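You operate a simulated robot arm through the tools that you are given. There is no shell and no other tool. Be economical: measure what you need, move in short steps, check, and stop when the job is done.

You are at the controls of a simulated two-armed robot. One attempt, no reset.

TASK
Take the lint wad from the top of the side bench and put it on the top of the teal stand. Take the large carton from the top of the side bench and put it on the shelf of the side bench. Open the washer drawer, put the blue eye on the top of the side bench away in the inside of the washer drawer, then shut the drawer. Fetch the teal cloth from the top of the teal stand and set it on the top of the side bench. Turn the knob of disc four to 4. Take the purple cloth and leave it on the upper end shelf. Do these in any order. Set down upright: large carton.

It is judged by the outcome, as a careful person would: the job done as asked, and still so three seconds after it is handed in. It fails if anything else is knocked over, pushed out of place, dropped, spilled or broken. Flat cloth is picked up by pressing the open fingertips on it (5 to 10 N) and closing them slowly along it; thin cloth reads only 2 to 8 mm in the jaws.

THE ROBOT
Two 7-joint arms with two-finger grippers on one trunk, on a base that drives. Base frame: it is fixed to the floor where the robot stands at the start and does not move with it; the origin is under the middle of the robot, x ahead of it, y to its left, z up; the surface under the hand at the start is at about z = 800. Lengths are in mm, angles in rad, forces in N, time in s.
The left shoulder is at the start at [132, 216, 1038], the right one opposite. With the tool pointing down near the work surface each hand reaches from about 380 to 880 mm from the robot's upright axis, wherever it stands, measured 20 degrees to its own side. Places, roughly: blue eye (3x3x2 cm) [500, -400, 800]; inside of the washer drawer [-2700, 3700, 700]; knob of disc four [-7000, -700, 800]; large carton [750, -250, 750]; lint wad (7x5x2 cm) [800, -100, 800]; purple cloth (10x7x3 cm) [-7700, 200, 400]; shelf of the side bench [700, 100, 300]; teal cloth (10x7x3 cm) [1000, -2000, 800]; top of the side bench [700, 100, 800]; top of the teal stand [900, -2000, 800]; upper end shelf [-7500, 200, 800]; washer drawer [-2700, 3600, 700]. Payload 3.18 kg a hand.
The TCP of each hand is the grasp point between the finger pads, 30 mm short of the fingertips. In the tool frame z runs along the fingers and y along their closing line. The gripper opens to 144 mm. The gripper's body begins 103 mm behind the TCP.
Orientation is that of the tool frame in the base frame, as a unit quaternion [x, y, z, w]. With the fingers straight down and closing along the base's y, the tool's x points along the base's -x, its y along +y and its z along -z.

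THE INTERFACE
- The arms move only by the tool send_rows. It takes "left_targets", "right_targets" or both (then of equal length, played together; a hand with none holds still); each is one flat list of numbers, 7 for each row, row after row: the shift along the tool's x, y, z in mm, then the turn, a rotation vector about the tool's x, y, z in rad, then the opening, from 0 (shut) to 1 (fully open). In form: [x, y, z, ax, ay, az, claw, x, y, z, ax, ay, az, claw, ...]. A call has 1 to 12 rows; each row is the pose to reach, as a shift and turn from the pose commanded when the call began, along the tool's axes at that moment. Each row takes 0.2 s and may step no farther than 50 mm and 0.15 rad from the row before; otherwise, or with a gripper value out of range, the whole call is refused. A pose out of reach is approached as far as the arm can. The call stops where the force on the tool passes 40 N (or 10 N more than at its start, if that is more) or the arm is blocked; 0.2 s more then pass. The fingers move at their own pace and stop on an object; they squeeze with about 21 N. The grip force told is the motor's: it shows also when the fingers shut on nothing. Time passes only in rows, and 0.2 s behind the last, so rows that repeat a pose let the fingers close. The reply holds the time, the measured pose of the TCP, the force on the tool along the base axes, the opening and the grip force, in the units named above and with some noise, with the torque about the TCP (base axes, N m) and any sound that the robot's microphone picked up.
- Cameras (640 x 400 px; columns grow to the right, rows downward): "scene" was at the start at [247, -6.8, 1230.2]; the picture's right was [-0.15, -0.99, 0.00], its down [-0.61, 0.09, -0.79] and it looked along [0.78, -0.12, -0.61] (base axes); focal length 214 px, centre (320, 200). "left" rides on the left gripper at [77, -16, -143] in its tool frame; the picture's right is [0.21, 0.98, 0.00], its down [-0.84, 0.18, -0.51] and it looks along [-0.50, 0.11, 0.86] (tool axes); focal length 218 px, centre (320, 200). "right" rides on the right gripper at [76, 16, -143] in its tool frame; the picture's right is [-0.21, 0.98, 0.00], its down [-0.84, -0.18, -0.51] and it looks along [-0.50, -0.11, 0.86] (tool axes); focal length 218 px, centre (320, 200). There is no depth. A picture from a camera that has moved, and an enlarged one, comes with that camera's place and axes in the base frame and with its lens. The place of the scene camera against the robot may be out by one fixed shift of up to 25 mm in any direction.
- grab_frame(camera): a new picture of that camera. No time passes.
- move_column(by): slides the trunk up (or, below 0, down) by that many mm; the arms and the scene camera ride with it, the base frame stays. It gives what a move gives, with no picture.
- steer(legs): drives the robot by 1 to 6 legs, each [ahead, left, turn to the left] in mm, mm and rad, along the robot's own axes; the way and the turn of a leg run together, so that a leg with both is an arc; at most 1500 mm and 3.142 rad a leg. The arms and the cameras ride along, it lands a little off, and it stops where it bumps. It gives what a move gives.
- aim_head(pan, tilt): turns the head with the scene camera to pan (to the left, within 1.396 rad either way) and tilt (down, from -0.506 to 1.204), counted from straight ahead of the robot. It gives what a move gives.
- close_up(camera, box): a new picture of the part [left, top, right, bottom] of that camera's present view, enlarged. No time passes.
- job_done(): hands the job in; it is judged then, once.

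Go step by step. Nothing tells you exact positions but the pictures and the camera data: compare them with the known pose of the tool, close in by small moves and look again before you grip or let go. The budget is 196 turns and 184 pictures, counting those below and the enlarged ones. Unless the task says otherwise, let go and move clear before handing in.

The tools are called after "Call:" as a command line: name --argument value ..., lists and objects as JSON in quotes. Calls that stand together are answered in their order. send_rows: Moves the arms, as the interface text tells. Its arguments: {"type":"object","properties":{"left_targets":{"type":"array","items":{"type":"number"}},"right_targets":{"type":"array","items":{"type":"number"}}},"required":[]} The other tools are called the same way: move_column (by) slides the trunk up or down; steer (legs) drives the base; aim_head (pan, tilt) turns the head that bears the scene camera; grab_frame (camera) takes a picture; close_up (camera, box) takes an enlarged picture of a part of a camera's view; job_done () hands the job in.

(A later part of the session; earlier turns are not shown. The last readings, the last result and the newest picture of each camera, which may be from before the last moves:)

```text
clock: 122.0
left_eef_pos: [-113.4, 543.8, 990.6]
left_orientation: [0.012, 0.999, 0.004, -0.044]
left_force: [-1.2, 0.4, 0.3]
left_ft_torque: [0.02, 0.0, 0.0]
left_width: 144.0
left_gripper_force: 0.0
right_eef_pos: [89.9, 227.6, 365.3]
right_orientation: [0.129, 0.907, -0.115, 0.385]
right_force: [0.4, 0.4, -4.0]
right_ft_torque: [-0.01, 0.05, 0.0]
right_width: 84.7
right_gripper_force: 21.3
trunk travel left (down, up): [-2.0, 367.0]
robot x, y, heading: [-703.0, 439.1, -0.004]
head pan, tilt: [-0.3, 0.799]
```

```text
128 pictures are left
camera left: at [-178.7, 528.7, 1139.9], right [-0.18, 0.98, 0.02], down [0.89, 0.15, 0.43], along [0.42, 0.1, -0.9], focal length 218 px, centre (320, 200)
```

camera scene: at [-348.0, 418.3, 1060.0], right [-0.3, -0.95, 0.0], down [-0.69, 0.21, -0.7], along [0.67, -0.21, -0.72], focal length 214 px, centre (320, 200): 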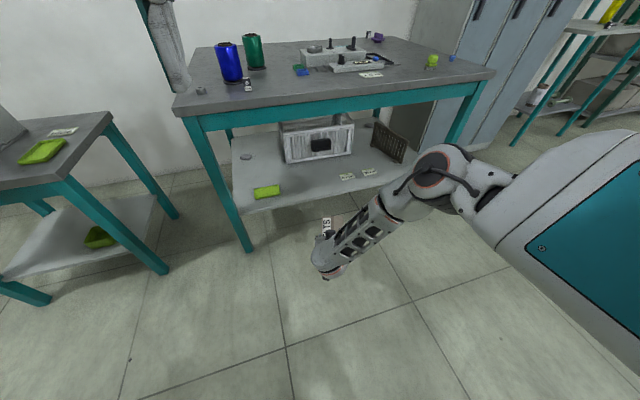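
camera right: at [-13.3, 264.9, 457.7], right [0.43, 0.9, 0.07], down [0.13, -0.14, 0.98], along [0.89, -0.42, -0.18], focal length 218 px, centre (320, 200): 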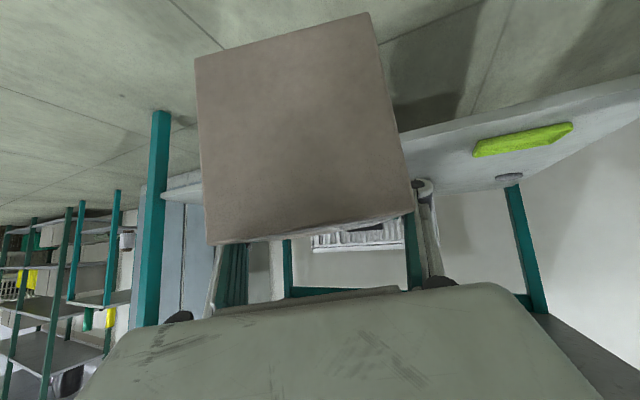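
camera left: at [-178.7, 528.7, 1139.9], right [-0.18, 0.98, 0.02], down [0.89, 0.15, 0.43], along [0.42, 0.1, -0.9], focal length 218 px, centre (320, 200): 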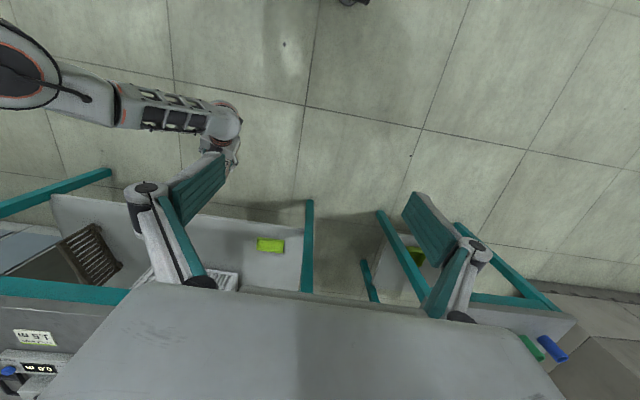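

The elbow rides about 200 mm behind the TCP at bench-top height, so the carton must go near the shelf's front edge (TCP x about 470). I'll raise the whole trunk 60 mm for clearance, drive partly in and look.

Call:
move_column --by 60

Call:
steer --legs '[[230, -24, 0]]'

Call:
grab_frame --camera "scene"

Call:
grab_frame --camera "right"

Call:
grab_frame --camera "left"

```text
clock: 123.0
left_eef_pos: [-114.0, 544.1, 1048.1]
left_orientation: [0.013, 0.999, 0.003, -0.047]
left_force: [-0.6, -0.4, -0.2]
left_ft_torque: [-0.03, 0.03, -0.02]
left_width: 143.9
left_gripper_force: 0.0
right_eef_pos: [88.1, 229.5, 422.1]
right_orientation: [0.121, 0.903, -0.107, 0.398]
right_force: [-0.6, 0.1, -5.3]
right_ft_torque: [-0.05, -0.06, 0.01]
right_width: 84.6
right_gripper_force: 21.6
trunk travel left (down, up): [-62.0, 307.0]
robot x, y, heading: [-702.7, 435.4, -0.005]
head pan, tilt: [-0.3, 0.799]
```

```text
clock: 124.8
left_eef_pos: [116.6, 518.5, 1051.4]
left_orientation: [0.014, 0.999, 0.004, -0.045]
left_force: [-1.0, 0.1, -0.4]
left_ft_torque: [-0.02, 0.01, -0.01]
left_width: 144.1
left_gripper_force: 0.0
right_eef_pos: [321.4, 203.9, 425.9]
right_orientation: [0.122, 0.901, -0.108, 0.401]
right_force: [0.1, -0.1, -4.5]
right_ft_torque: [0.01, -0.02, -0.02]
right_width: 84.5
right_gripper_force: 21.5
trunk travel left (down, up): [-62.0, 307.0]
robot x, y, heading: [-472.7, 413.7, -0.006]
head pan, tilt: [-0.3, 0.799]
```

```text
127 pictures are left
camera scene: at [-166.5, 393.6, 1137.3], right [-0.3, -0.95, 0.0], down [-0.68, 0.21, -0.7], along [0.67, -0.21, -0.72], focal length 214 px, centre (320, 200)
```

scene: 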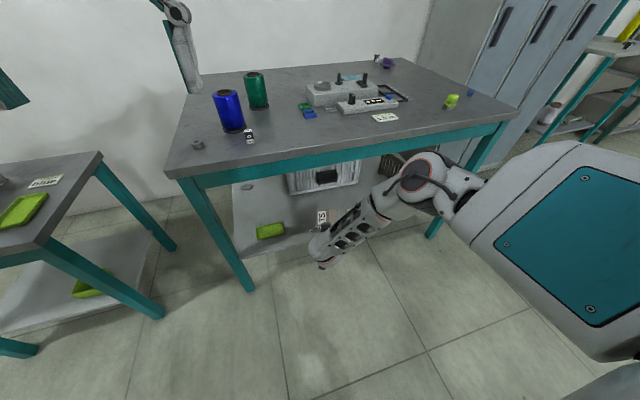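

```text
126 pictures are left
camera right: at [177.5, 272.0, 460.3], right [0.43, 0.9, 0.06], down [0.14, -0.14, 0.98], along [0.89, -0.42, -0.18], focal length 218 px, centre (320, 200)
```

right: 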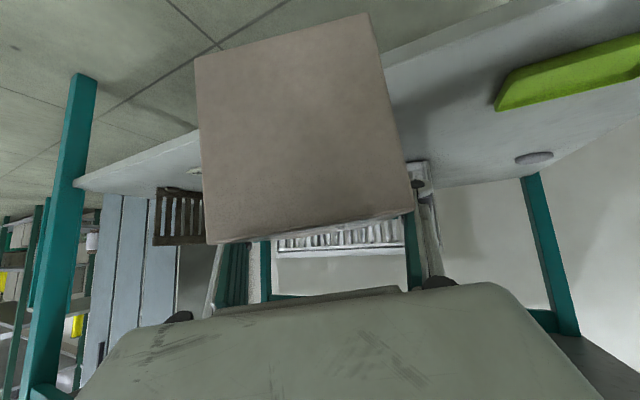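

```text
125 pictures are left
camera left: at [52.4, 504.0, 1199.9], right [-0.18, 0.98, 0.02], down [0.89, 0.15, 0.43], along [0.42, 0.1, -0.9], focal length 218 px, centre (320, 200)
```

left: 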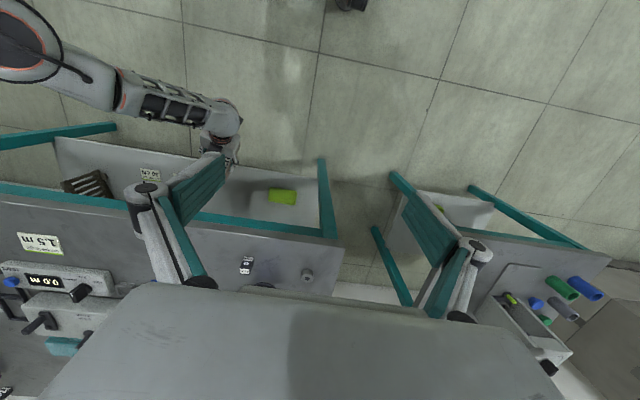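

Spacing looks good: the tray's edge is at y 380 and the shelf's front at x about 365. Driving in the remaining 150 mm.

Call:
steer --legs '[[150, 0, 0]]'

Call:
grab_frame --camera "scene"

Call:
grab_frame --camera "right"

Call:
grab_frame --camera "left"

```text
clock: 126.1
left_eef_pos: [267.7, 519.2, 1050.8]
left_orientation: [0.014, 0.999, 0.003, -0.045]
left_force: [-0.2, -0.8, 0.8]
left_ft_torque: [0.01, 0.04, 0.01]
left_width: 144.3
left_gripper_force: 0.1
right_eef_pos: [470.6, 204.5, 426.3]
right_orientation: [0.122, 0.902, -0.108, 0.401]
right_force: [-0.3, 0.7, -3.3]
right_ft_torque: [-0.01, 0.04, 0.01]
right_width: 84.6
right_gripper_force: 20.7
trunk travel left (down, up): [-62.0, 307.0]
robot x, y, heading: [-327.1, 411.7, -0.003]
head pan, tilt: [-0.3, 0.799]
```

```text
124 pictures are left
camera scene: at [-16.6, 393.3, 1137.3], right [-0.3, -0.95, 0.0], down [-0.68, 0.21, -0.7], along [0.67, -0.21, -0.72], focal length 214 px, centre (320, 200)
```

scene: 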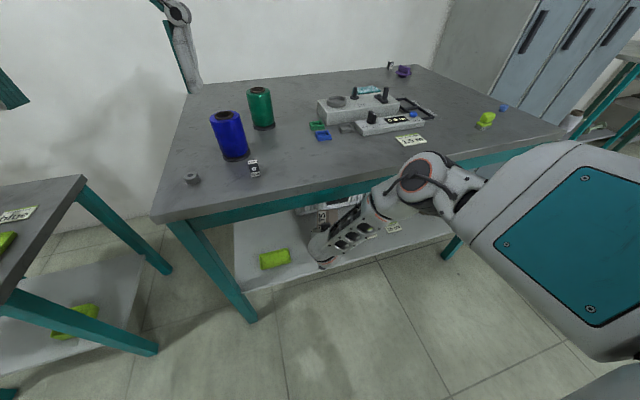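

```text
123 pictures are left
camera right: at [327.3, 271.5, 460.3], right [0.43, 0.9, 0.06], down [0.14, -0.14, 0.98], along [0.89, -0.42, -0.18], focal length 218 px, centre (320, 200)
```

right: 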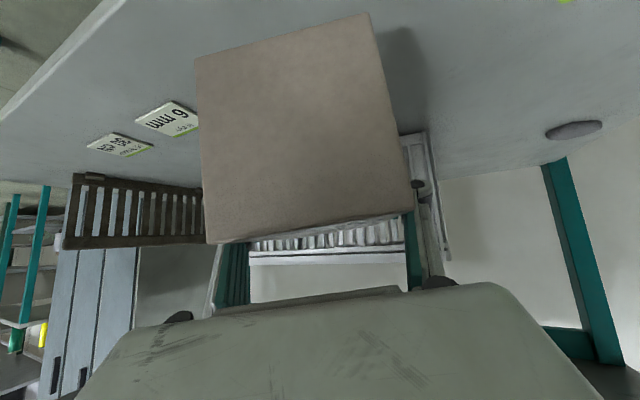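

```text
122 pictures are left
camera left: at [202.3, 503.6, 1199.8], right [-0.18, 0.98, 0.02], down [0.89, 0.15, 0.43], along [0.42, 0.1, -0.9], focal length 218 px, centre (320, 200)
```

left: 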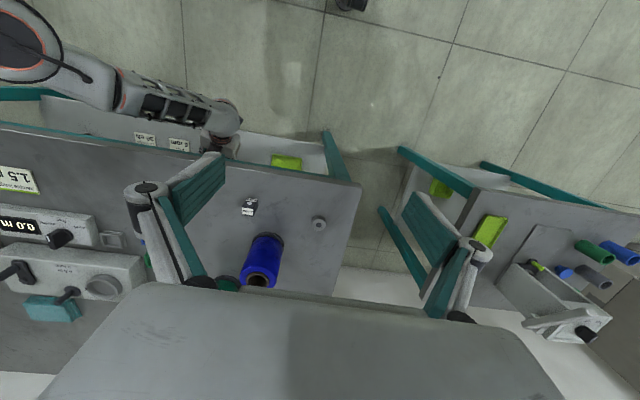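

The carton is over the shelf and clear of labels, tray and basket. Lowering with the trunk.

Call:
move_column --by -42

Call:
grab_frame --camera "right"

```text
clock: 126.9
left_eef_pos: [267.1, 518.8, 1009.3]
left_orientation: [0.014, 0.999, 0.004, -0.049]
left_force: [0.6, -1.0, -0.3]
left_ft_torque: [0.02, 0.04, 0.01]
left_width: 143.8
left_gripper_force: 0.0
right_eef_pos: [447.0, 202.6, 350.5]
right_orientation: [0.125, 0.913, -0.115, 0.37]
right_force: [-6.7, 1.9, 24.2]
right_ft_torque: [-0.13, 1.6, -0.5]
right_width: 92.7
right_gripper_force: 21.1
trunk travel left (down, up): [-24.0, 346.0]
robot x, y, heading: [-326.1, 408.8, -0.007]
head pan, tilt: [-0.3, 0.799]
stopped: the force on the tool passed its limit at 67 N (the readings are from after the stop); the commanded pose is now the measured one
```

```text
121 pictures are left
camera right: at [307.4, 272.6, 392.8], right [0.45, 0.89, 0.03], down [0.2, -0.14, 0.97], along [0.87, -0.43, -0.24], focal length 218 px, centre (320, 200)
```

right: 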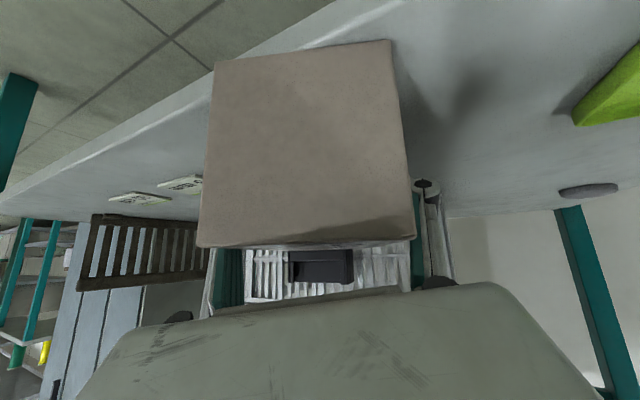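

The carton has touched down; I'll zoom in to check how its front edge sits relative to the shelf edge.

Call:
close_up --camera "right" --box '[130, 0, 450, 200]'

```text
2.00 times, centred on (290, 100) of right
camera zoom: at [307.4, 272.6, 392.8], right [0.45, 0.89, 0.03], down [0.2, -0.14, 0.97], along [0.87, -0.43, -0.24], focal length 436 px, centre (380, 400)
```

zoom: 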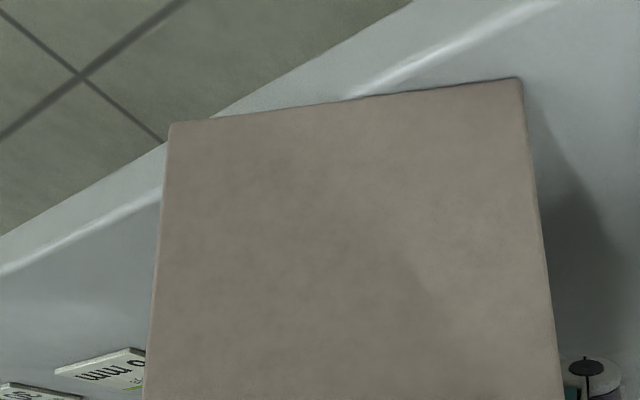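

The front right corner overhangs the shelf edge (x about 386) by roughly 15 mm. I'll lift slightly with the trunk, drive about 55 mm further in and set it down again.

Call:
move_column --by 25

Call:
grab_frame --camera "right"

```text
clock: 127.6
left_eef_pos: [270.9, 517.9, 1029.8]
left_orientation: [0.015, 0.998, 0.004, -0.053]
left_force: [0.9, -1.2, -1.1]
left_ft_torque: [0.02, 0.11, 0.02]
left_width: 143.7
left_gripper_force: 0.1
right_eef_pos: [444.3, 202.2, 366.5]
right_orientation: [0.122, 0.916, -0.114, 0.365]
right_force: [-0.5, 0.2, -4.2]
right_ft_torque: [-0.04, -0.05, 0.01]
right_width: 85.1
right_gripper_force: 20.9
trunk travel left (down, up): [-49.0, 321.0]
robot x, y, heading: [-322.4, 414.6, -0.004]
head pan, tilt: [-0.3, 0.799]
```

```text
119 pictures are left
camera right: at [304.3, 272.2, 410.8], right [0.45, 0.89, 0.03], down [0.21, -0.14, 0.97], along [0.87, -0.43, -0.25], focal length 218 px, centre (320, 200)
```

right: 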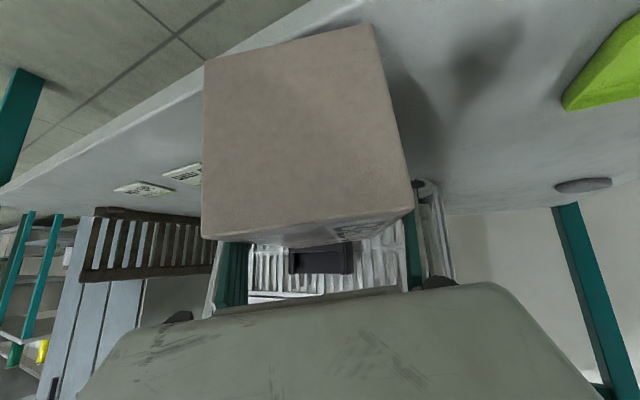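

Lifted; raising a little more for clearance, then driving in.

Call:
move_column --by 15

Call:
steer --legs '[[65, 0, 0]]'

Call:
grab_frame --camera "right"

Call:
grab_frame --camera "scene"

```text
clock: 128.2
left_eef_pos: [269.2, 518.1, 1044.9]
left_orientation: [0.014, 0.999, 0.004, -0.053]
left_force: [-0.1, 0.1, -0.5]
left_ft_torque: [0.03, 0.09, 0.0]
left_width: 143.7
left_gripper_force: 0.1
right_eef_pos: [444.6, 202.2, 382.5]
right_orientation: [0.123, 0.915, -0.115, 0.365]
right_force: [-0.9, -0.4, -4.9]
right_ft_torque: [-0.01, -0.03, 0.01]
right_width: 85.1
right_gripper_force: 21.1
trunk travel left (down, up): [-64.0, 306.0]
robot x, y, heading: [-321.8, 410.4, -0.002]
head pan, tilt: [-0.3, 0.799]
```

```text
clock: 129.2
left_eef_pos: [333.8, 517.4, 1048.5]
left_orientation: [0.015, 0.999, 0.005, -0.05]
left_force: [-0.1, 1.0, -0.3]
left_ft_torque: [0.02, 0.01, -0.01]
left_width: 144.0
left_gripper_force: 0.0
right_eef_pos: [511.2, 202.2, 385.0]
right_orientation: [0.124, 0.914, -0.116, 0.368]
right_force: [0.0, 0.1, -4.9]
right_ft_torque: [0.04, 0.01, -0.01]
right_width: 84.9
right_gripper_force: 20.2
trunk travel left (down, up): [-64.0, 306.0]
robot x, y, heading: [-256.3, 409.4, 0.002]
head pan, tilt: [-0.3, 0.799]
```

```text
118 pictures are left
camera right: at [371.7, 271.7, 429.8], right [0.45, 0.89, 0.03], down [0.2, -0.14, 0.97], along [0.87, -0.43, -0.24], focal length 218 px, centre (320, 200)
```

right: 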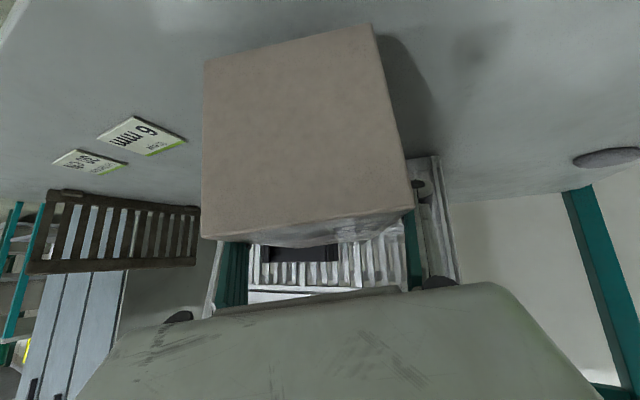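

```text
117 pictures are left
camera scene: at [47.3, 392.5, 1139.3], right [-0.3, -0.95, 0.0], down [-0.68, 0.21, -0.7], along [0.66, -0.21, -0.72], focal length 214 px, centre (320, 200)
```

scene: 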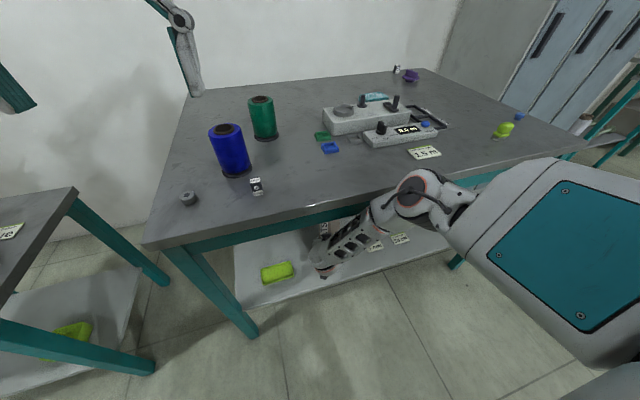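

It's well inside the shelf now. Lowering in two small trunk steps.

Call:
move_column --by -22

Call:
grab_frame --camera "right"

```text
clock: 129.9
left_eef_pos: [333.7, 517.5, 1026.4]
left_orientation: [0.014, 0.999, 0.004, -0.05]
left_force: [-0.4, 0.3, 0.4]
left_ft_torque: [-0.01, 0.0, -0.01]
left_width: 144.1
left_gripper_force: 0.1
right_eef_pos: [510.4, 202.6, 362.7]
right_orientation: [0.122, 0.915, -0.115, 0.368]
right_force: [0.0, 0.6, -3.3]
right_ft_torque: [0.03, 0.09, 0.03]
right_width: 85.7
right_gripper_force: 21.7
trunk travel left (down, up): [-42.0, 328.0]
robot x, y, heading: [-257.7, 408.3, -0.001]
head pan, tilt: [-0.3, 0.799]
```

```text
116 pictures are left
camera right: at [370.6, 271.6, 406.8], right [0.45, 0.89, 0.03], down [0.21, -0.13, 0.97], along [0.87, -0.43, -0.25], focal length 218 px, centre (320, 200)
```

right: 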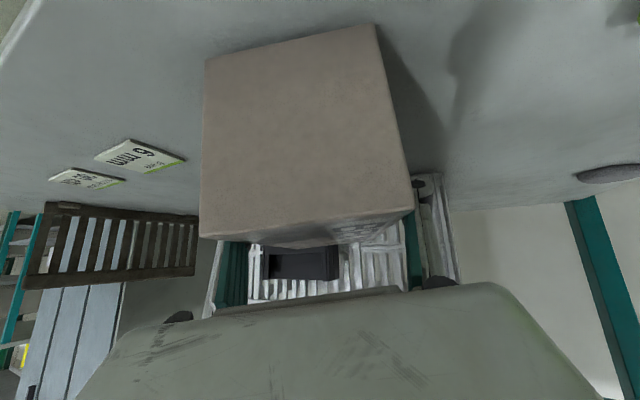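

Call:
move_column --by -9

Call:
grab_frame --camera "right"

```text
clock: 130.5
left_eef_pos: [332.1, 517.5, 1018.6]
left_orientation: [0.015, 0.999, 0.005, -0.048]
left_force: [-0.1, 0.5, 0.8]
left_ft_torque: [0.01, -0.02, 0.02]
left_width: 143.9
left_gripper_force: 0.1
right_eef_pos: [511.8, 202.3, 358.6]
right_orientation: [0.124, 0.913, -0.115, 0.371]
right_force: [-7.2, -2.1, 16.0]
right_ft_torque: [0.73, 0.38, 0.18]
right_width: 85.8
right_gripper_force: 20.6
trunk travel left (down, up): [-33.0, 337.0]
robot x, y, heading: [-259.5, 414.4, -0.007]
head pan, tilt: [-0.3, 0.799]
```

```text
115 pictures are left
camera right: at [371.8, 271.8, 401.3], right [0.45, 0.89, 0.03], down [0.2, -0.14, 0.97], along [0.87, -0.43, -0.24], focal length 218 px, centre (320, 200)
```

right: 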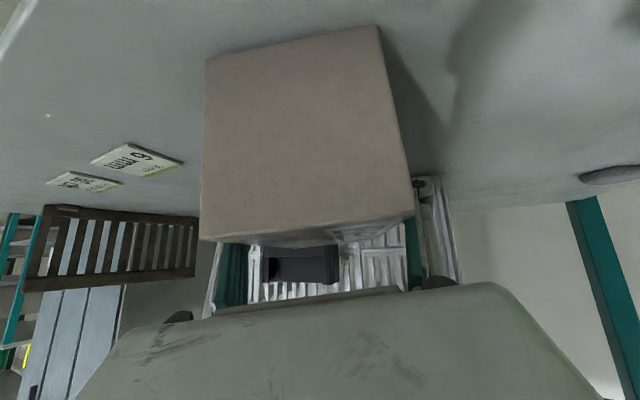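

It's in contact with about 16 N. Opening gently.

Call:
send_rows --right_targets '[0, 0, 0, 0, 0, 0, 0.57, 0, 0, 0, 0, 0, 0, 0.61, 0, 0, 0, 0, 0, 0, 0.65, 0, 0, 0, 0, 0, 0, 0.72, 0, 0, 0, 0, 0, 0, 0.85, 0, 0, 0, 0, 0, 0, 1, 0, 0, 0, 0, 0, 0, 1]'

Call:
grab_frame --camera "right"

```text
clock: 132.1
left_eef_pos: [332.3, 517.0, 1018.6]
left_orientation: [0.015, 0.999, 0.004, -0.05]
left_force: [0.8, 0.0, 0.2]
left_ft_torque: [0.01, 0.02, 0.01]
left_width: 144.4
left_gripper_force: 0.1
right_eef_pos: [511.0, 202.9, 355.7]
right_orientation: [0.123, 0.914, -0.115, 0.368]
right_force: [0.1, 0.2, -1.3]
right_ft_torque: [0.02, 0.0, -0.02]
right_width: 144.2
right_gripper_force: 0.0
trunk travel left (down, up): [-33.0, 337.0]
robot x, y, heading: [-259.9, 412.1, -0.003]
head pan, tilt: [-0.3, 0.799]
```

```text
114 pictures are left
camera right: at [371.4, 271.7, 399.2], right [0.45, 0.89, 0.03], down [0.2, -0.14, 0.97], along [0.87, -0.43, -0.24], focal length 218 px, centre (320, 200)
```

right: 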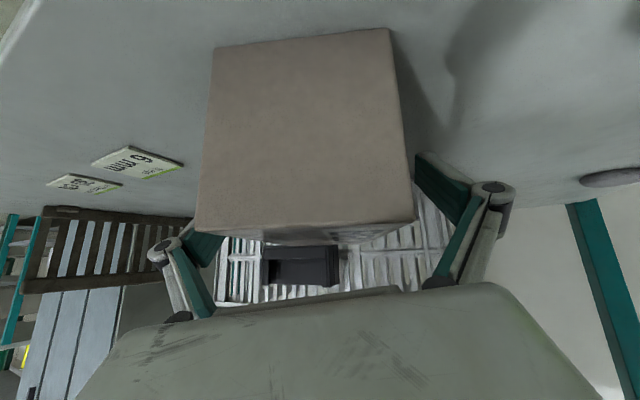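

The carton sits flat and upright. I'll raise the trunk to lift the fingers clear, then back out.

Call:
move_column --by 75

Call:
grab_frame --camera "right"

```text
clock: 133.2
left_eef_pos: [332.2, 517.9, 1099.8]
left_orientation: [0.011, 0.999, 0.001, -0.042]
left_force: [0.1, -0.3, -0.9]
left_ft_torque: [0.01, 0.04, 0.02]
left_width: 143.7
left_gripper_force: 0.1
right_eef_pos: [511.0, 202.6, 428.7]
right_orientation: [0.123, 0.915, -0.115, 0.367]
right_force: [0.5, -0.4, 0.1]
right_ft_torque: [-0.02, -0.04, -0.05]
right_width: 144.2
right_gripper_force: 0.1
trunk travel left (down, up): [-108.0, 262.0]
robot x, y, heading: [-257.0, 409.3, -0.003]
head pan, tilt: [-0.3, 0.799]
```

```text
113 pictures are left
camera right: at [371.1, 271.9, 472.4], right [0.45, 0.89, 0.03], down [0.21, -0.14, 0.97], along [0.87, -0.43, -0.25], focal length 218 px, centre (320, 200)
```

right: 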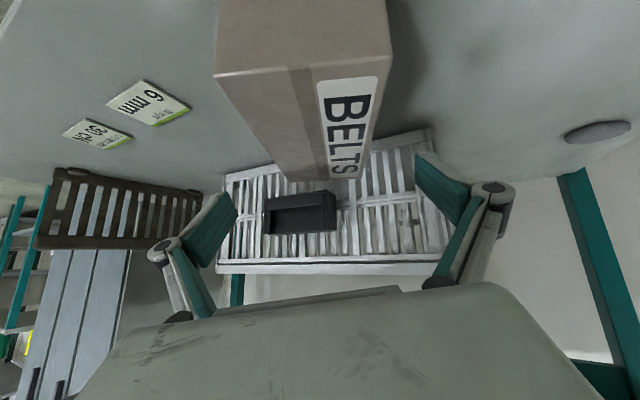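

The fingers are above the carton's top. I'll back out and restore the right hand to its upright carry pose.

Call:
steer --legs '[[-500, 0, 0]]'

Call:
move_column --by 17

Call:
send_rows --right_targets '[-13, -14, -43, -0.02, 0.063, -0.021, 1, -27, -29, -86, -0.04, 0.126, -0.042, 1, -40, -43, -129, -0.059, 0.189, -0.063, 1, -53, -58, -172, -0.079, 0.252, -0.084, 1, -66, -72, -215, -0.099, 0.315, -0.105, 1, -80, -86, -258, -0.118, 0.378, -0.127, 1, -93, -101, -301, -0.138, 0.441, -0.148, 1, -106, -115, -344, -0.158, 0.504, -0.169, 1, -120, -130, -387, -0.178, 0.567, -0.19, 1, -133, -144, -430, -0.198, 0.63, -0.211, 1, -146, -158, -473, -0.217, 0.693, -0.232, 1, -160, -173, -516, -0.237, 0.756, -0.253, 1]'

Call:
aim_head --pan -0.2 --tilt 0.7

Call:
grab_frame --camera "scene"

```text
clock: 136.1
left_eef_pos: [-170.7, 521.3, 1101.1]
left_orientation: [0.009, 0.999, 0.001, -0.041]
left_force: [-0.3, 0.0, -0.3]
left_ft_torque: [0.04, -0.01, -0.04]
left_width: 144.1
left_gripper_force: 0.0
right_eef_pos: [12.9, 204.9, 431.5]
right_orientation: [0.122, 0.914, -0.115, 0.369]
right_force: [-0.6, -0.1, -0.7]
right_ft_torque: [0.01, 0.02, 0.03]
right_width: 143.9
right_gripper_force: 0.0
trunk travel left (down, up): [-108.0, 262.0]
robot x, y, heading: [-761.0, 410.9, -0.0]
head pan, tilt: [-0.3, 0.799]
```

```text
clock: 136.8
left_eef_pos: [-180.0, 522.1, 1138.0]
left_orientation: [0.007, 1.0, -0.001, -0.017]
left_force: [1.5, -0.7, -1.8]
left_ft_torque: [-0.01, 0.1, 0.01]
left_width: 144.0
left_gripper_force: 0.0
right_eef_pos: [12.2, 205.1, 444.2]
right_orientation: [0.122, 0.915, -0.115, 0.367]
right_force: [0.4, -0.2, -0.9]
right_ft_torque: [-0.02, -0.05, 0.03]
right_width: 143.9
right_gripper_force: 0.1
trunk travel left (down, up): [-125.0, 245.0]
robot x, y, heading: [-756.9, 410.8, 0.002]
head pan, tilt: [-0.3, 0.799]
```

```text
clock: 139.4
left_eef_pos: [-183.0, 520.4, 1140.6]
left_orientation: [0.007, 1.0, -0.001, -0.016]
left_force: [-0.7, 0.2, 0.2]
left_ft_torque: [-0.03, -0.06, 0.04]
left_width: 143.9
left_gripper_force: 0.1
right_eef_pos: [-262.1, 175.9, 942.1]
right_orientation: [-0.002, 1.0, -0.001, 0.002]
right_force: [0.3, -0.2, -0.2]
right_ft_torque: [0.0, -0.06, 0.0]
right_width: 144.2
right_gripper_force: 0.1
trunk travel left (down, up): [-125.0, 245.0]
robot x, y, heading: [-755.4, 415.0, 0.002]
head pan, tilt: [-0.3, 0.799]
```

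```text
clock: 140.0
left_eef_pos: [-182.9, 521.8, 1139.7]
left_orientation: [0.007, 1.0, -0.001, -0.016]
left_force: [0.6, -0.2, -0.4]
left_ft_torque: [-0.01, -0.03, 0.02]
left_width: 143.9
left_gripper_force: 0.1
right_eef_pos: [-261.2, 175.9, 941.1]
right_orientation: [-0.001, 1.0, 0.0, 0.002]
right_force: [-0.1, -0.7, -0.9]
right_ft_torque: [0.0, -0.02, -0.01]
right_width: 143.8
right_gripper_force: 0.0
trunk travel left (down, up): [-125.0, 245.0]
robot x, y, heading: [-759.8, 409.0, 0.004]
head pan, tilt: [-0.201, 0.7]
```

```text
112 pictures are left
camera scene: at [-512.3, 401.5, 1226.5], right [-0.2, -0.98, 0.0], down [-0.63, 0.13, -0.76], along [0.75, -0.15, -0.64], focal length 214 px, centre (320, 200)
```

scene: 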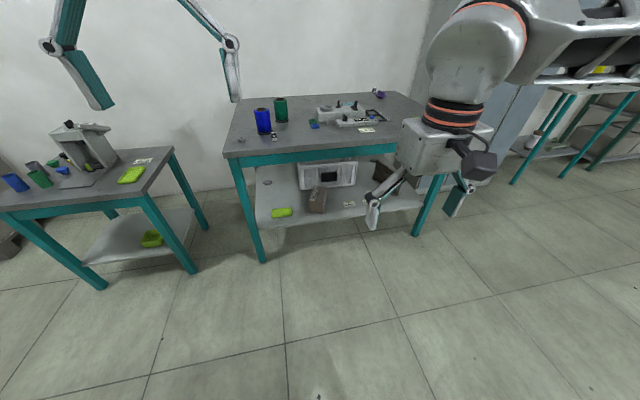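

The carton stands on the shelf. Now for the blue eye: drive so the right hand is over it.

Call:
steer --legs '[[0, -600, 0], [740, 0, 0]]'

Call:
grab_frame --camera "right"

```text
clock: 149.4
left_eef_pos: [556.4, -73.1, 1138.6]
left_orientation: [0.005, 1.0, 0.0, -0.016]
left_force: [-0.8, 0.4, -0.8]
left_ft_torque: [0.0, 0.03, -0.01]
left_width: 143.8
left_gripper_force: 0.2
right_eef_pos: [478.3, -418.9, 941.3]
right_orientation: [-0.002, 1.0, 0.0, 0.002]
right_force: [0.5, -1.0, 0.0]
right_ft_torque: [-0.03, 0.0, 0.01]
right_width: 143.9
right_gripper_force: 0.0
trunk travel left (down, up): [-125.0, 245.0]
robot x, y, heading: [-18.9, -183.3, 0.0]
head pan, tilt: [-0.201, 0.7]
```

```text
111 pictures are left
camera right: at [401.5, -402.7, 1082.8], right [0.2, 0.98, 0.0], down [0.84, -0.17, 0.51], along [0.5, -0.1, -0.86], focal length 218 px, centre (320, 200)
```

right: 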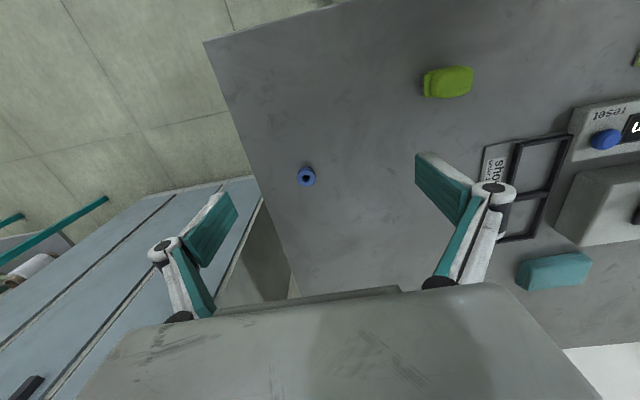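

The eye is at about [520, -445]. Moving above it.

Call:
send_rows --right_targets '[-20, -13, 25, 0, 0, 0, 0.8, -42, -26, 50, 0, 0, 0, 0.6, -42, -26, 75, 0, 0, 0, 0.5, -42, -26, 75, 0, 0, 0, 0.5]'

Call:
grab_frame --camera "right"

```text
clock: 150.4
left_eef_pos: [557.2, -72.5, 1141.1]
left_orientation: [0.005, 1.0, -0.001, -0.014]
left_force: [0.4, -0.2, 0.7]
left_ft_torque: [-0.02, -0.01, 0.0]
left_width: 143.9
left_gripper_force: 0.1
right_eef_pos: [521.7, -444.5, 866.7]
right_orientation: [-0.003, 1.0, 0.0, 0.002]
right_force: [0.5, -0.1, -0.3]
right_ft_torque: [0.03, 0.02, 0.01]
right_width: 72.0
right_gripper_force: 0.1
trunk travel left (down, up): [-125.0, 245.0]
robot x, y, heading: [-17.6, -183.3, 0.004]
head pan, tilt: [-0.201, 0.7]
```

```text
110 pictures are left
camera right: at [443.3, -428.8, 1008.0], right [0.2, 0.98, 0.0], down [0.84, -0.17, 0.51], along [0.5, -0.1, -0.86], focal length 218 px, centre (320, 200)
```

right: 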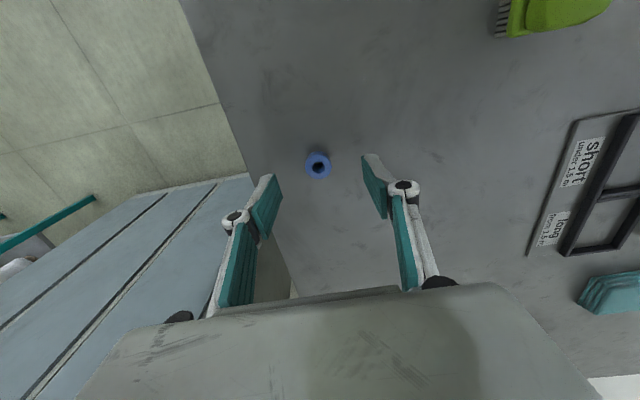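

Aligned. Descending and closing on it.

Call:
send_rows --right_targets '[0, -1, 18, 0, 0, 0, 0.5, 0, -1, 30, 0, 0, 0, 0.5, 0, -1, 35, 0, 0, 0, 0.45, 0, -1, 35, 0, 0, 0, 0.3, 0, -1, 35, 0, 0, 0, 0.15, 0, -1, 35, 0, 0, 0, 0, 0, -1, 35, 0, 0, 0, 0, 0, -1, 10, 0, 0, 0, 0, 0, -1, -30, 0, 0, 0, 0, 0, -1, -70, 0, 0, 0, 0]'

Call:
grab_frame --camera "right"

```text
clock: 152.6
left_eef_pos: [556.0, -73.0, 1141.9]
left_orientation: [0.005, 1.0, -0.001, -0.015]
left_force: [0.4, -0.1, 0.1]
left_ft_torque: [0.03, -0.02, 0.01]
left_width: 144.0
left_gripper_force: 0.0
right_eef_pos: [518.3, -445.3, 937.9]
right_orientation: [-0.004, 1.0, 0.0, 0.003]
right_force: [-0.3, 0.4, 0.3]
right_ft_torque: [0.02, -0.03, 0.01]
right_width: 22.3
right_gripper_force: 20.9
trunk travel left (down, up): [-125.0, 245.0]
robot x, y, heading: [-17.3, -180.2, 0.003]
head pan, tilt: [-0.201, 0.7]
```

```text
109 pictures are left
camera right: at [441.9, -429.5, 1078.8], right [0.2, 0.98, 0.0], down [0.84, -0.17, 0.51], along [0.5, -0.1, -0.86], focal length 218 px, centre (320, 200)
```

right: 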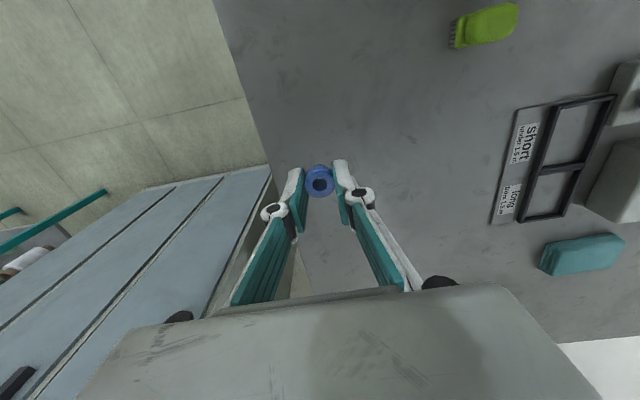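

The eye is held. I'll tuck the arm, back off, turn toward the washer area and look.

Call:
send_rows --right_targets '[20, 0, -40, 0, 0, 0, 0, 50, 0, -75, 0, 0, 0, 0, 85, 0, -105, 0, 0, 0, 0, 120, 0, -125, 0, 0, 0, 0, 134, 0, -125, 0, 0, 0, 0]'

Call:
steer --legs '[[-900, 0, 0], [0, 0, 2.0]]'

Call:
aim_head --pan 0 --tilt 0.25

Call:
grab_frame --camera "scene"

```text
clock: 153.8
left_eef_pos: [556.3, -73.3, 1140.5]
left_orientation: [0.006, 1.0, -0.001, -0.015]
left_force: [0.1, -0.2, -1.1]
left_ft_torque: [0.0, 0.01, 0.0]
left_width: 144.0
left_gripper_force: 0.1
right_eef_pos: [385.9, -447.2, 1059.9]
right_orientation: [-0.003, 1.0, 0.0, 0.001]
right_force: [0.5, -0.1, -0.6]
right_ft_torque: [0.0, 0.0, -0.03]
right_width: 22.5
right_gripper_force: 21.2
trunk travel left (down, up): [-125.0, 245.0]
robot x, y, heading: [-18.3, -181.9, 0.002]
head pan, tilt: [-0.201, 0.7]
```

```text
clock: 163.3
left_eef_pos: [-1256.3, 297.3, 1139.2]
left_orientation: [0.834, -0.552, 0.015, 0.008]
left_force: [0.1, 0.5, 1.0]
left_ft_torque: [0.04, 0.0, -0.02]
left_width: 143.8
left_gripper_force: 0.0
right_eef_pos: [-847.3, 289.6, 1060.8]
right_orientation: [0.839, -0.545, -0.001, -0.001]
right_force: [-0.1, -0.1, 0.3]
right_ft_torque: [-0.01, -0.02, 0.04]
right_width: 22.6
right_gripper_force: 20.8
trunk travel left (down, up): [-125.0, 245.0]
robot x, y, heading: [-924.9, -183.7, 1.984]
head pan, tilt: [-0.201, 0.7]
```

```text
clock: 164.2
left_eef_pos: [-1257.6, 296.5, 1140.2]
left_orientation: [0.833, -0.553, 0.014, 0.008]
left_force: [-0.7, 0.3, 0.2]
left_ft_torque: [-0.01, 0.0, 0.02]
left_width: 144.0
left_gripper_force: 0.0
right_eef_pos: [-846.8, 291.1, 1060.6]
right_orientation: [0.838, -0.545, -0.002, -0.001]
right_force: [-0.3, 0.5, 1.0]
right_ft_torque: [0.01, 0.01, -0.02]
right_width: 22.6
right_gripper_force: 21.4
trunk travel left (down, up): [-125.0, 245.0]
robot x, y, heading: [-923.6, -184.1, 1.985]
head pan, tilt: [0.0, 0.25]
```

```text
108 pictures are left
camera scene: at [-1040.6, 62.5, 1267.4], right [0.92, 0.4, 0.0], down [0.1, -0.23, -0.97], along [-0.39, 0.89, -0.25], focal length 214 px, centre (320, 200)
```

scene: 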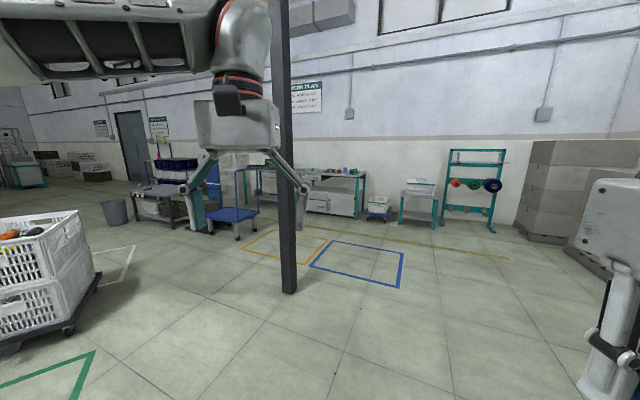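

Call:
close_up --camera "scene" --box '[220, 130, 460, 250]'

```text
2.67 times, centred on (340, 190) of scene
camera zoom: at [-1040.6, 62.5, 1267.4], right [0.92, 0.4, 0.0], down [0.1, -0.23, -0.97], along [-0.39, 0.89, -0.25], focal length 572 px, centre (267, 227)
```

zoom: 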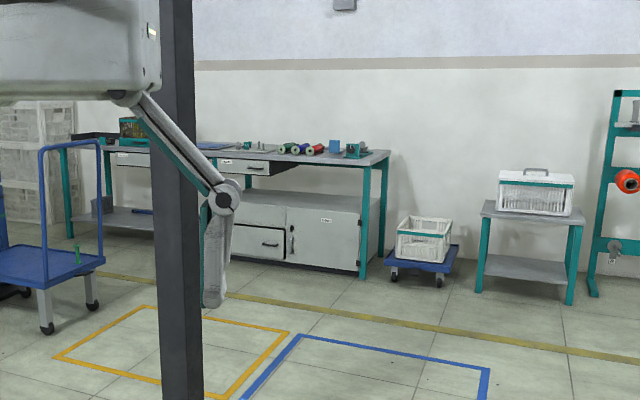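

The washer bench faces me against the far wall, with its upper drawers near y 3350. The pillar stands at about [-2055, 1600], so I'll pass to its right and then slide left in front of the bench.

Call:
steer --legs '[[0, 0, -0.414], [1400, 250, 0], [1150, 0, 0], [0, 1250, 0]]'

Call:
aim_head --pan 0 --tilt 0.35

Call:
grab_frame --camera "scene"

```text
clock: 188.8
left_eef_pos: [-2512.9, 2962.8, 1139.4]
left_orientation: [-0.695, 0.719, -0.011, -0.011]
left_force: [0.4, -0.7, -0.9]
left_ft_torque: [0.01, 0.01, -0.01]
left_width: 144.0
left_gripper_force: 0.0
right_eef_pos: [-2143.2, 2783.3, 1061.6]
right_orientation: [-0.701, 0.713, 0.001, 0.002]
right_force: [-0.8, -0.5, -0.4]
right_ft_torque: [-0.02, 0.0, 0.0]
right_width: 22.6
right_gripper_force: 21.3
trunk travel left (down, up): [-125.0, 245.0]
robot x, y, heading: [-2413.7, 2385.3, 1.549]
head pan, tilt: [0.0, 0.25]
```

```text
clock: 189.5
left_eef_pos: [-2512.6, 2961.4, 1139.8]
left_orientation: [-0.695, 0.719, -0.011, -0.01]
left_force: [0.6, -0.4, -0.5]
left_ft_torque: [0.02, -0.01, 0.01]
left_width: 144.2
left_gripper_force: 0.0
right_eef_pos: [-2143.6, 2784.1, 1060.5]
right_orientation: [-0.702, 0.712, 0.002, 0.001]
right_force: [0.3, 0.2, -1.0]
right_ft_torque: [0.0, -0.01, 0.02]
right_width: 22.8
right_gripper_force: 20.9
trunk travel left (down, up): [-125.0, 245.0]
robot x, y, heading: [-2412.6, 2382.8, 1.55]
head pan, tilt: [0.0, 0.351]
```

```text
106 pictures are left
camera scene: at [-2418.7, 2654.7, 1258.0], right [1.0, -0.02, 0.0], down [-0.01, -0.34, -0.94], along [0.02, 0.94, -0.34], focal length 214 px, centre (320, 200)
```

scene: 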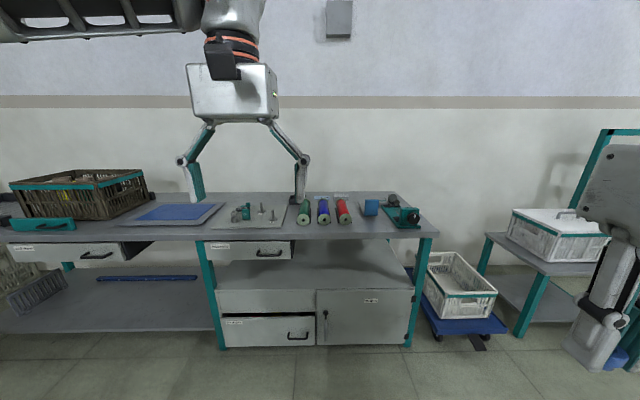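

Call:
close_up --camera "scene" --box '[180, 180, 420, 360]'

Call:
close_up --camera "scene" --box '[0, 210, 200, 310]'

Call:
close_up --camera "scene" --box '[200, 230, 300, 270]'

```text
2.22 times, centred on (300, 270) of scene
camera zoom: at [-2418.7, 2654.7, 1258.0], right [1.0, -0.02, 0.0], down [-0.01, -0.34, -0.94], along [0.02, 0.94, -0.34], focal length 477 px, centre (364, 44)
```

zoom: 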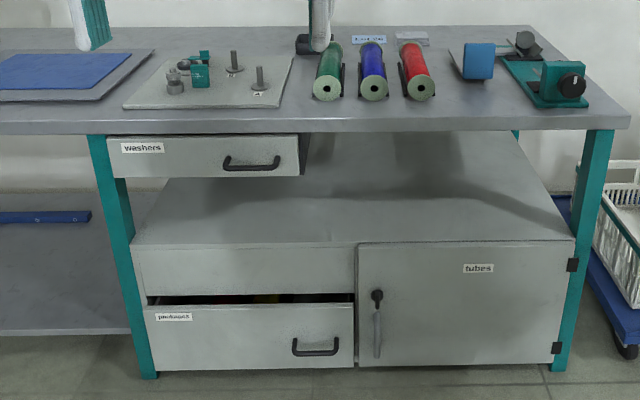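

```text
3.20 times, centred on (100, 260) of scene
camera zoom: at [-2418.7, 2654.7, 1258.0], right [1.0, -0.02, 0.0], down [-0.01, -0.34, -0.94], along [0.02, 0.94, -0.34], focal length 686 px, centre (1024, 8)
```

zoom: 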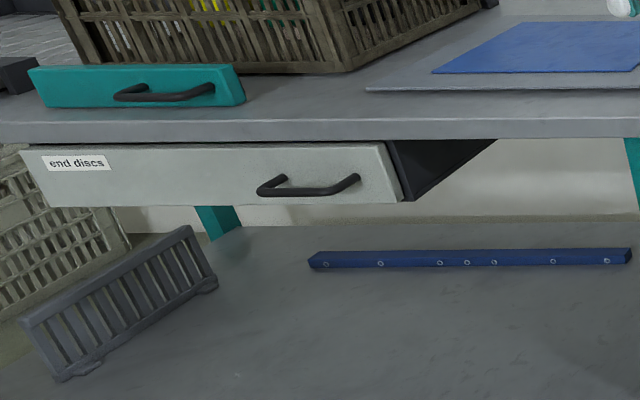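

```text
6.40 times, centred on (250, 250) of scene
camera zoom: at [-2418.7, 2654.7, 1258.0], right [1.0, -0.02, 0.0], down [-0.01, -0.34, -0.94], along [0.02, 0.94, -0.34], focal length 1373 px, centre (768, -120)
```

zoom: 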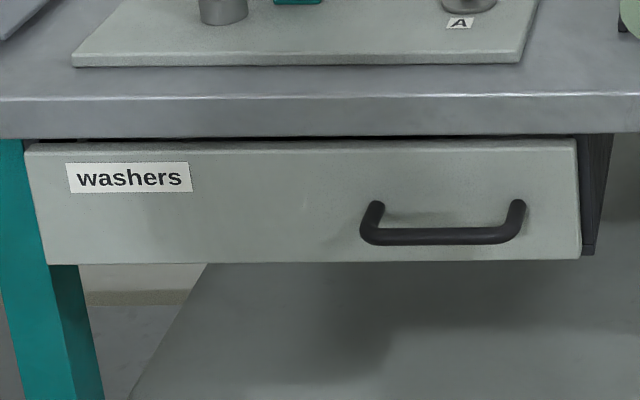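

The "washers" drawer is on the left, with its handle bar near [-2627, 3450, 708]. It stands roughly 40 mm off the drawer face. The left hand will grip the bar from above. I'll drive closer and square up.

Call:
steer --legs '[[0, 0, 0.021], [430, 0, 0]]'

Call:
grab_frame --camera "left"

Call:
grab_frame --camera "scene"

```text
clock: 192.5
left_eef_pos: [-2527.8, 3391.6, 1139.5]
left_orientation: [-0.704, 0.71, -0.011, -0.01]
left_force: [0.6, 0.8, -0.4]
left_ft_torque: [-0.04, 0.03, 0.03]
left_width: 144.0
left_gripper_force: 0.0
right_eef_pos: [-2154.3, 3222.0, 1061.2]
right_orientation: [0.71, -0.704, -0.002, -0.001]
right_force: [-0.2, -0.3, -0.2]
right_ft_torque: [-0.03, 0.01, 0.0]
right_width: 22.5
right_gripper_force: 21.0
trunk travel left (down, up): [-125.0, 245.0]
robot x, y, heading: [-2417.2, 2817.7, 1.574]
head pan, tilt: [0.0, 0.351]
```

```text
102 pictures are left
camera left: at [-2512.3, 3319.4, 1284.6], right [-0.98, -0.2, 0.0], down [-0.17, 0.86, 0.48], along [-0.1, 0.47, -0.88], focal length 218 px, centre (320, 200)
```

left: 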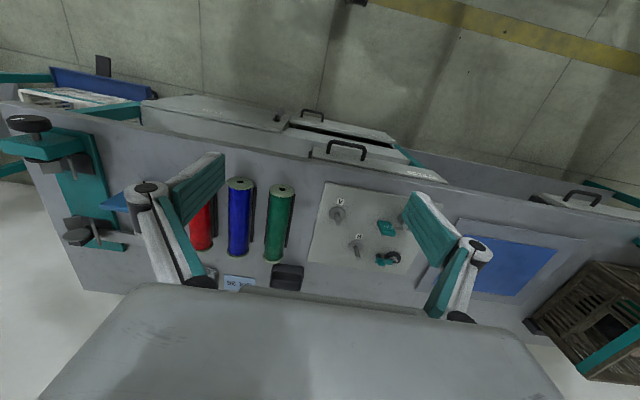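

```text
101 pictures are left
camera scene: at [-2426.6, 3086.7, 1258.1], right [1.0, 0.01, 0.0], down [0.0, -0.34, -0.94], along [0.0, 0.94, -0.34], focal length 214 px, centre (320, 200)
```

scene: 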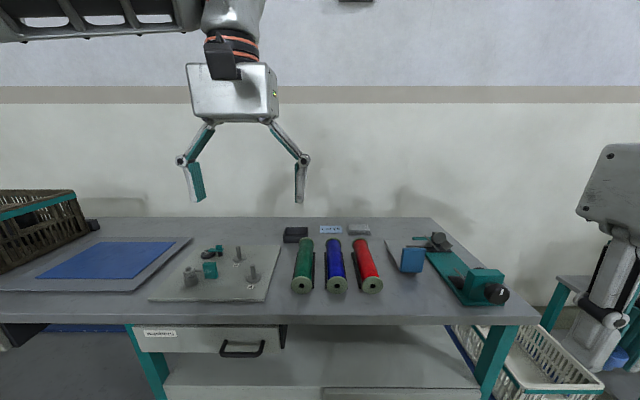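

Call:
close_up --camera "left" --box '[280, 110, 440, 210]'

```text
4.00 times, centred on (360, 160) of left
camera zoom: at [-2512.3, 3319.4, 1284.6], right [-0.98, -0.2, 0.0], down [-0.17, 0.86, 0.48], along [-0.1, 0.47, -0.88], focal length 873 px, centre (160, 360)
```

zoom: 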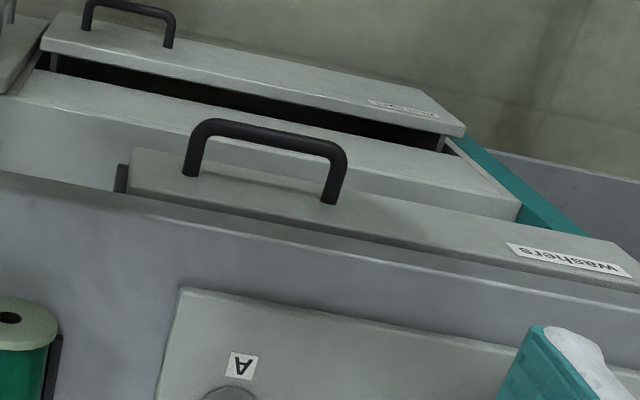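

The bar is at about [-2616, 3449, 708], with the drawer face at y 3483. I'll lower the left hand above it while yawing 90°, so the fingers close front to back.

Call:
send_rows --left_targets '[-5, 8, 18, 0, 0, 0.13, 1, -10, 15, 36, 0, 0, 0.26, 0.8, -15, 22, 54, 0, 0, 0.39, 0.6, -20, 30, 72, 0, 0, 0.52, 0.4, -25, 37, 95, 0, 0, 0.65, 0.25, -30, 44, 120, 0, 0, 0.78, 0.25, -35, 52, 145, 0, 0, 0.91, 0.25, -40, 60, 165, 0, 0, 1.04, 0.25, -45, 67, 180, 0, 0, 1.18, 0.25, -50, 75, 195, 0, 0, 1.31, 0.25, -54, 82, 210, 0, 0, 1.44, 0.25, -57, 88, 220, 0, 0, 1.57, 0.25]'

Call:
grab_frame --camera "left"

```text
clock: 195.1
left_eef_pos: [-2531.3, 3313.9, 801.0]
left_orientation: [-0.045, 0.99, 0.127, 0.036]
left_force: [3.5, -2.2, -3.5]
left_ft_torque: [0.34, 0.37, 0.14]
left_width: 36.3
left_gripper_force: 0.1
left hand out of reach, approached as far as the arm can: row 1, 2, 3, 4, 5, 6, 7, 8, 9, 10, 11, 12
right_eef_pos: [-2147.3, 3218.8, 1061.1]
right_orientation: [0.708, -0.706, -0.006, -0.002]
right_force: [-0.1, -0.9, -0.1]
right_ft_torque: [0.11, 0.06, -0.01]
right_width: 23.0
right_gripper_force: 20.4
trunk travel left (down, up): [-125.0, 245.0]
robot x, y, heading: [-2412.7, 2817.3, 1.573]
head pan, tilt: [0.0, 0.351]
```

```text
99 pictures are left
camera left: at [-2615.1, 3255.8, 927.3], right [-0.3, 0.93, 0.23], down [0.79, 0.11, 0.6], along [0.53, 0.36, -0.76], focal length 218 px, centre (320, 200)
```

left: 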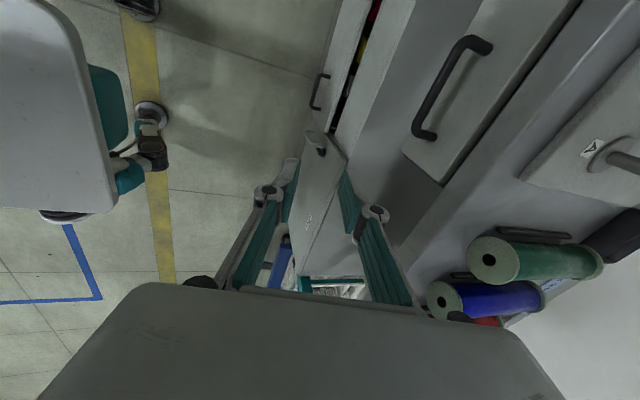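

The arm settled with the yaw done and a slight forward tilt, hovering in front of the bench. That orientation is usable. I'll try moving above the handle from here.

Call:
send_rows --left_targets '[20, 30, 0, 0, 0, 0, 0.25, 38, 62, 5, 0, 0, 0, 0.25, 57, 95, 15, 0, 0, 0, 0.25, 76, 120, 30, 0, 0, 0, 0.25, 76, 120, 30, 0, 0, 0, 0.25]'

Call:
grab_frame --camera "left"

```text
clock: 196.3
left_eef_pos: [-2570.0, 3358.6, 742.4]
left_orientation: [-0.033, 0.991, 0.131, 0.024]
left_force: [1.3, -0.5, 0.3]
left_ft_torque: [0.06, 0.12, 0.05]
left_width: 36.1
left_gripper_force: 0.0
left hand out of reach, approached as far as the arm can: row 1, 2, 3, 4, 5
right_eef_pos: [-2152.3, 3219.1, 1062.5]
right_orientation: [0.709, -0.705, -0.004, -0.001]
right_force: [1.0, -0.8, 0.7]
right_ft_torque: [0.15, 0.09, -0.02]
right_width: 22.9
right_gripper_force: 21.3
trunk travel left (down, up): [-125.0, 245.0]
robot x, y, heading: [-2417.5, 2817.4, 1.577]
head pan, tilt: [0.0, 0.351]
```

```text
98 pictures are left
camera left: at [-2650.0, 3300.9, 871.3], right [-0.28, 0.93, 0.24], down [0.81, 0.09, 0.58], along [0.52, 0.36, -0.78], focal length 218 px, centre (320, 200)
```

left: 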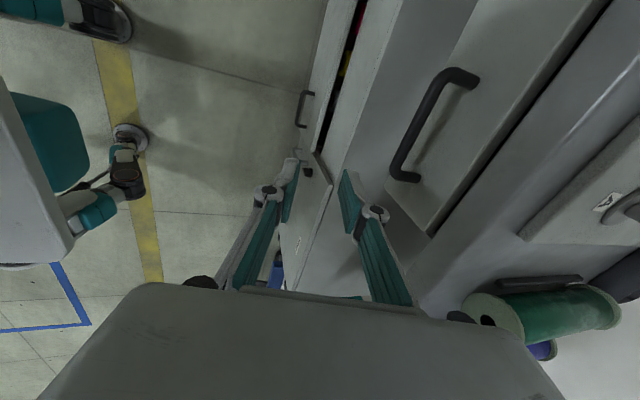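

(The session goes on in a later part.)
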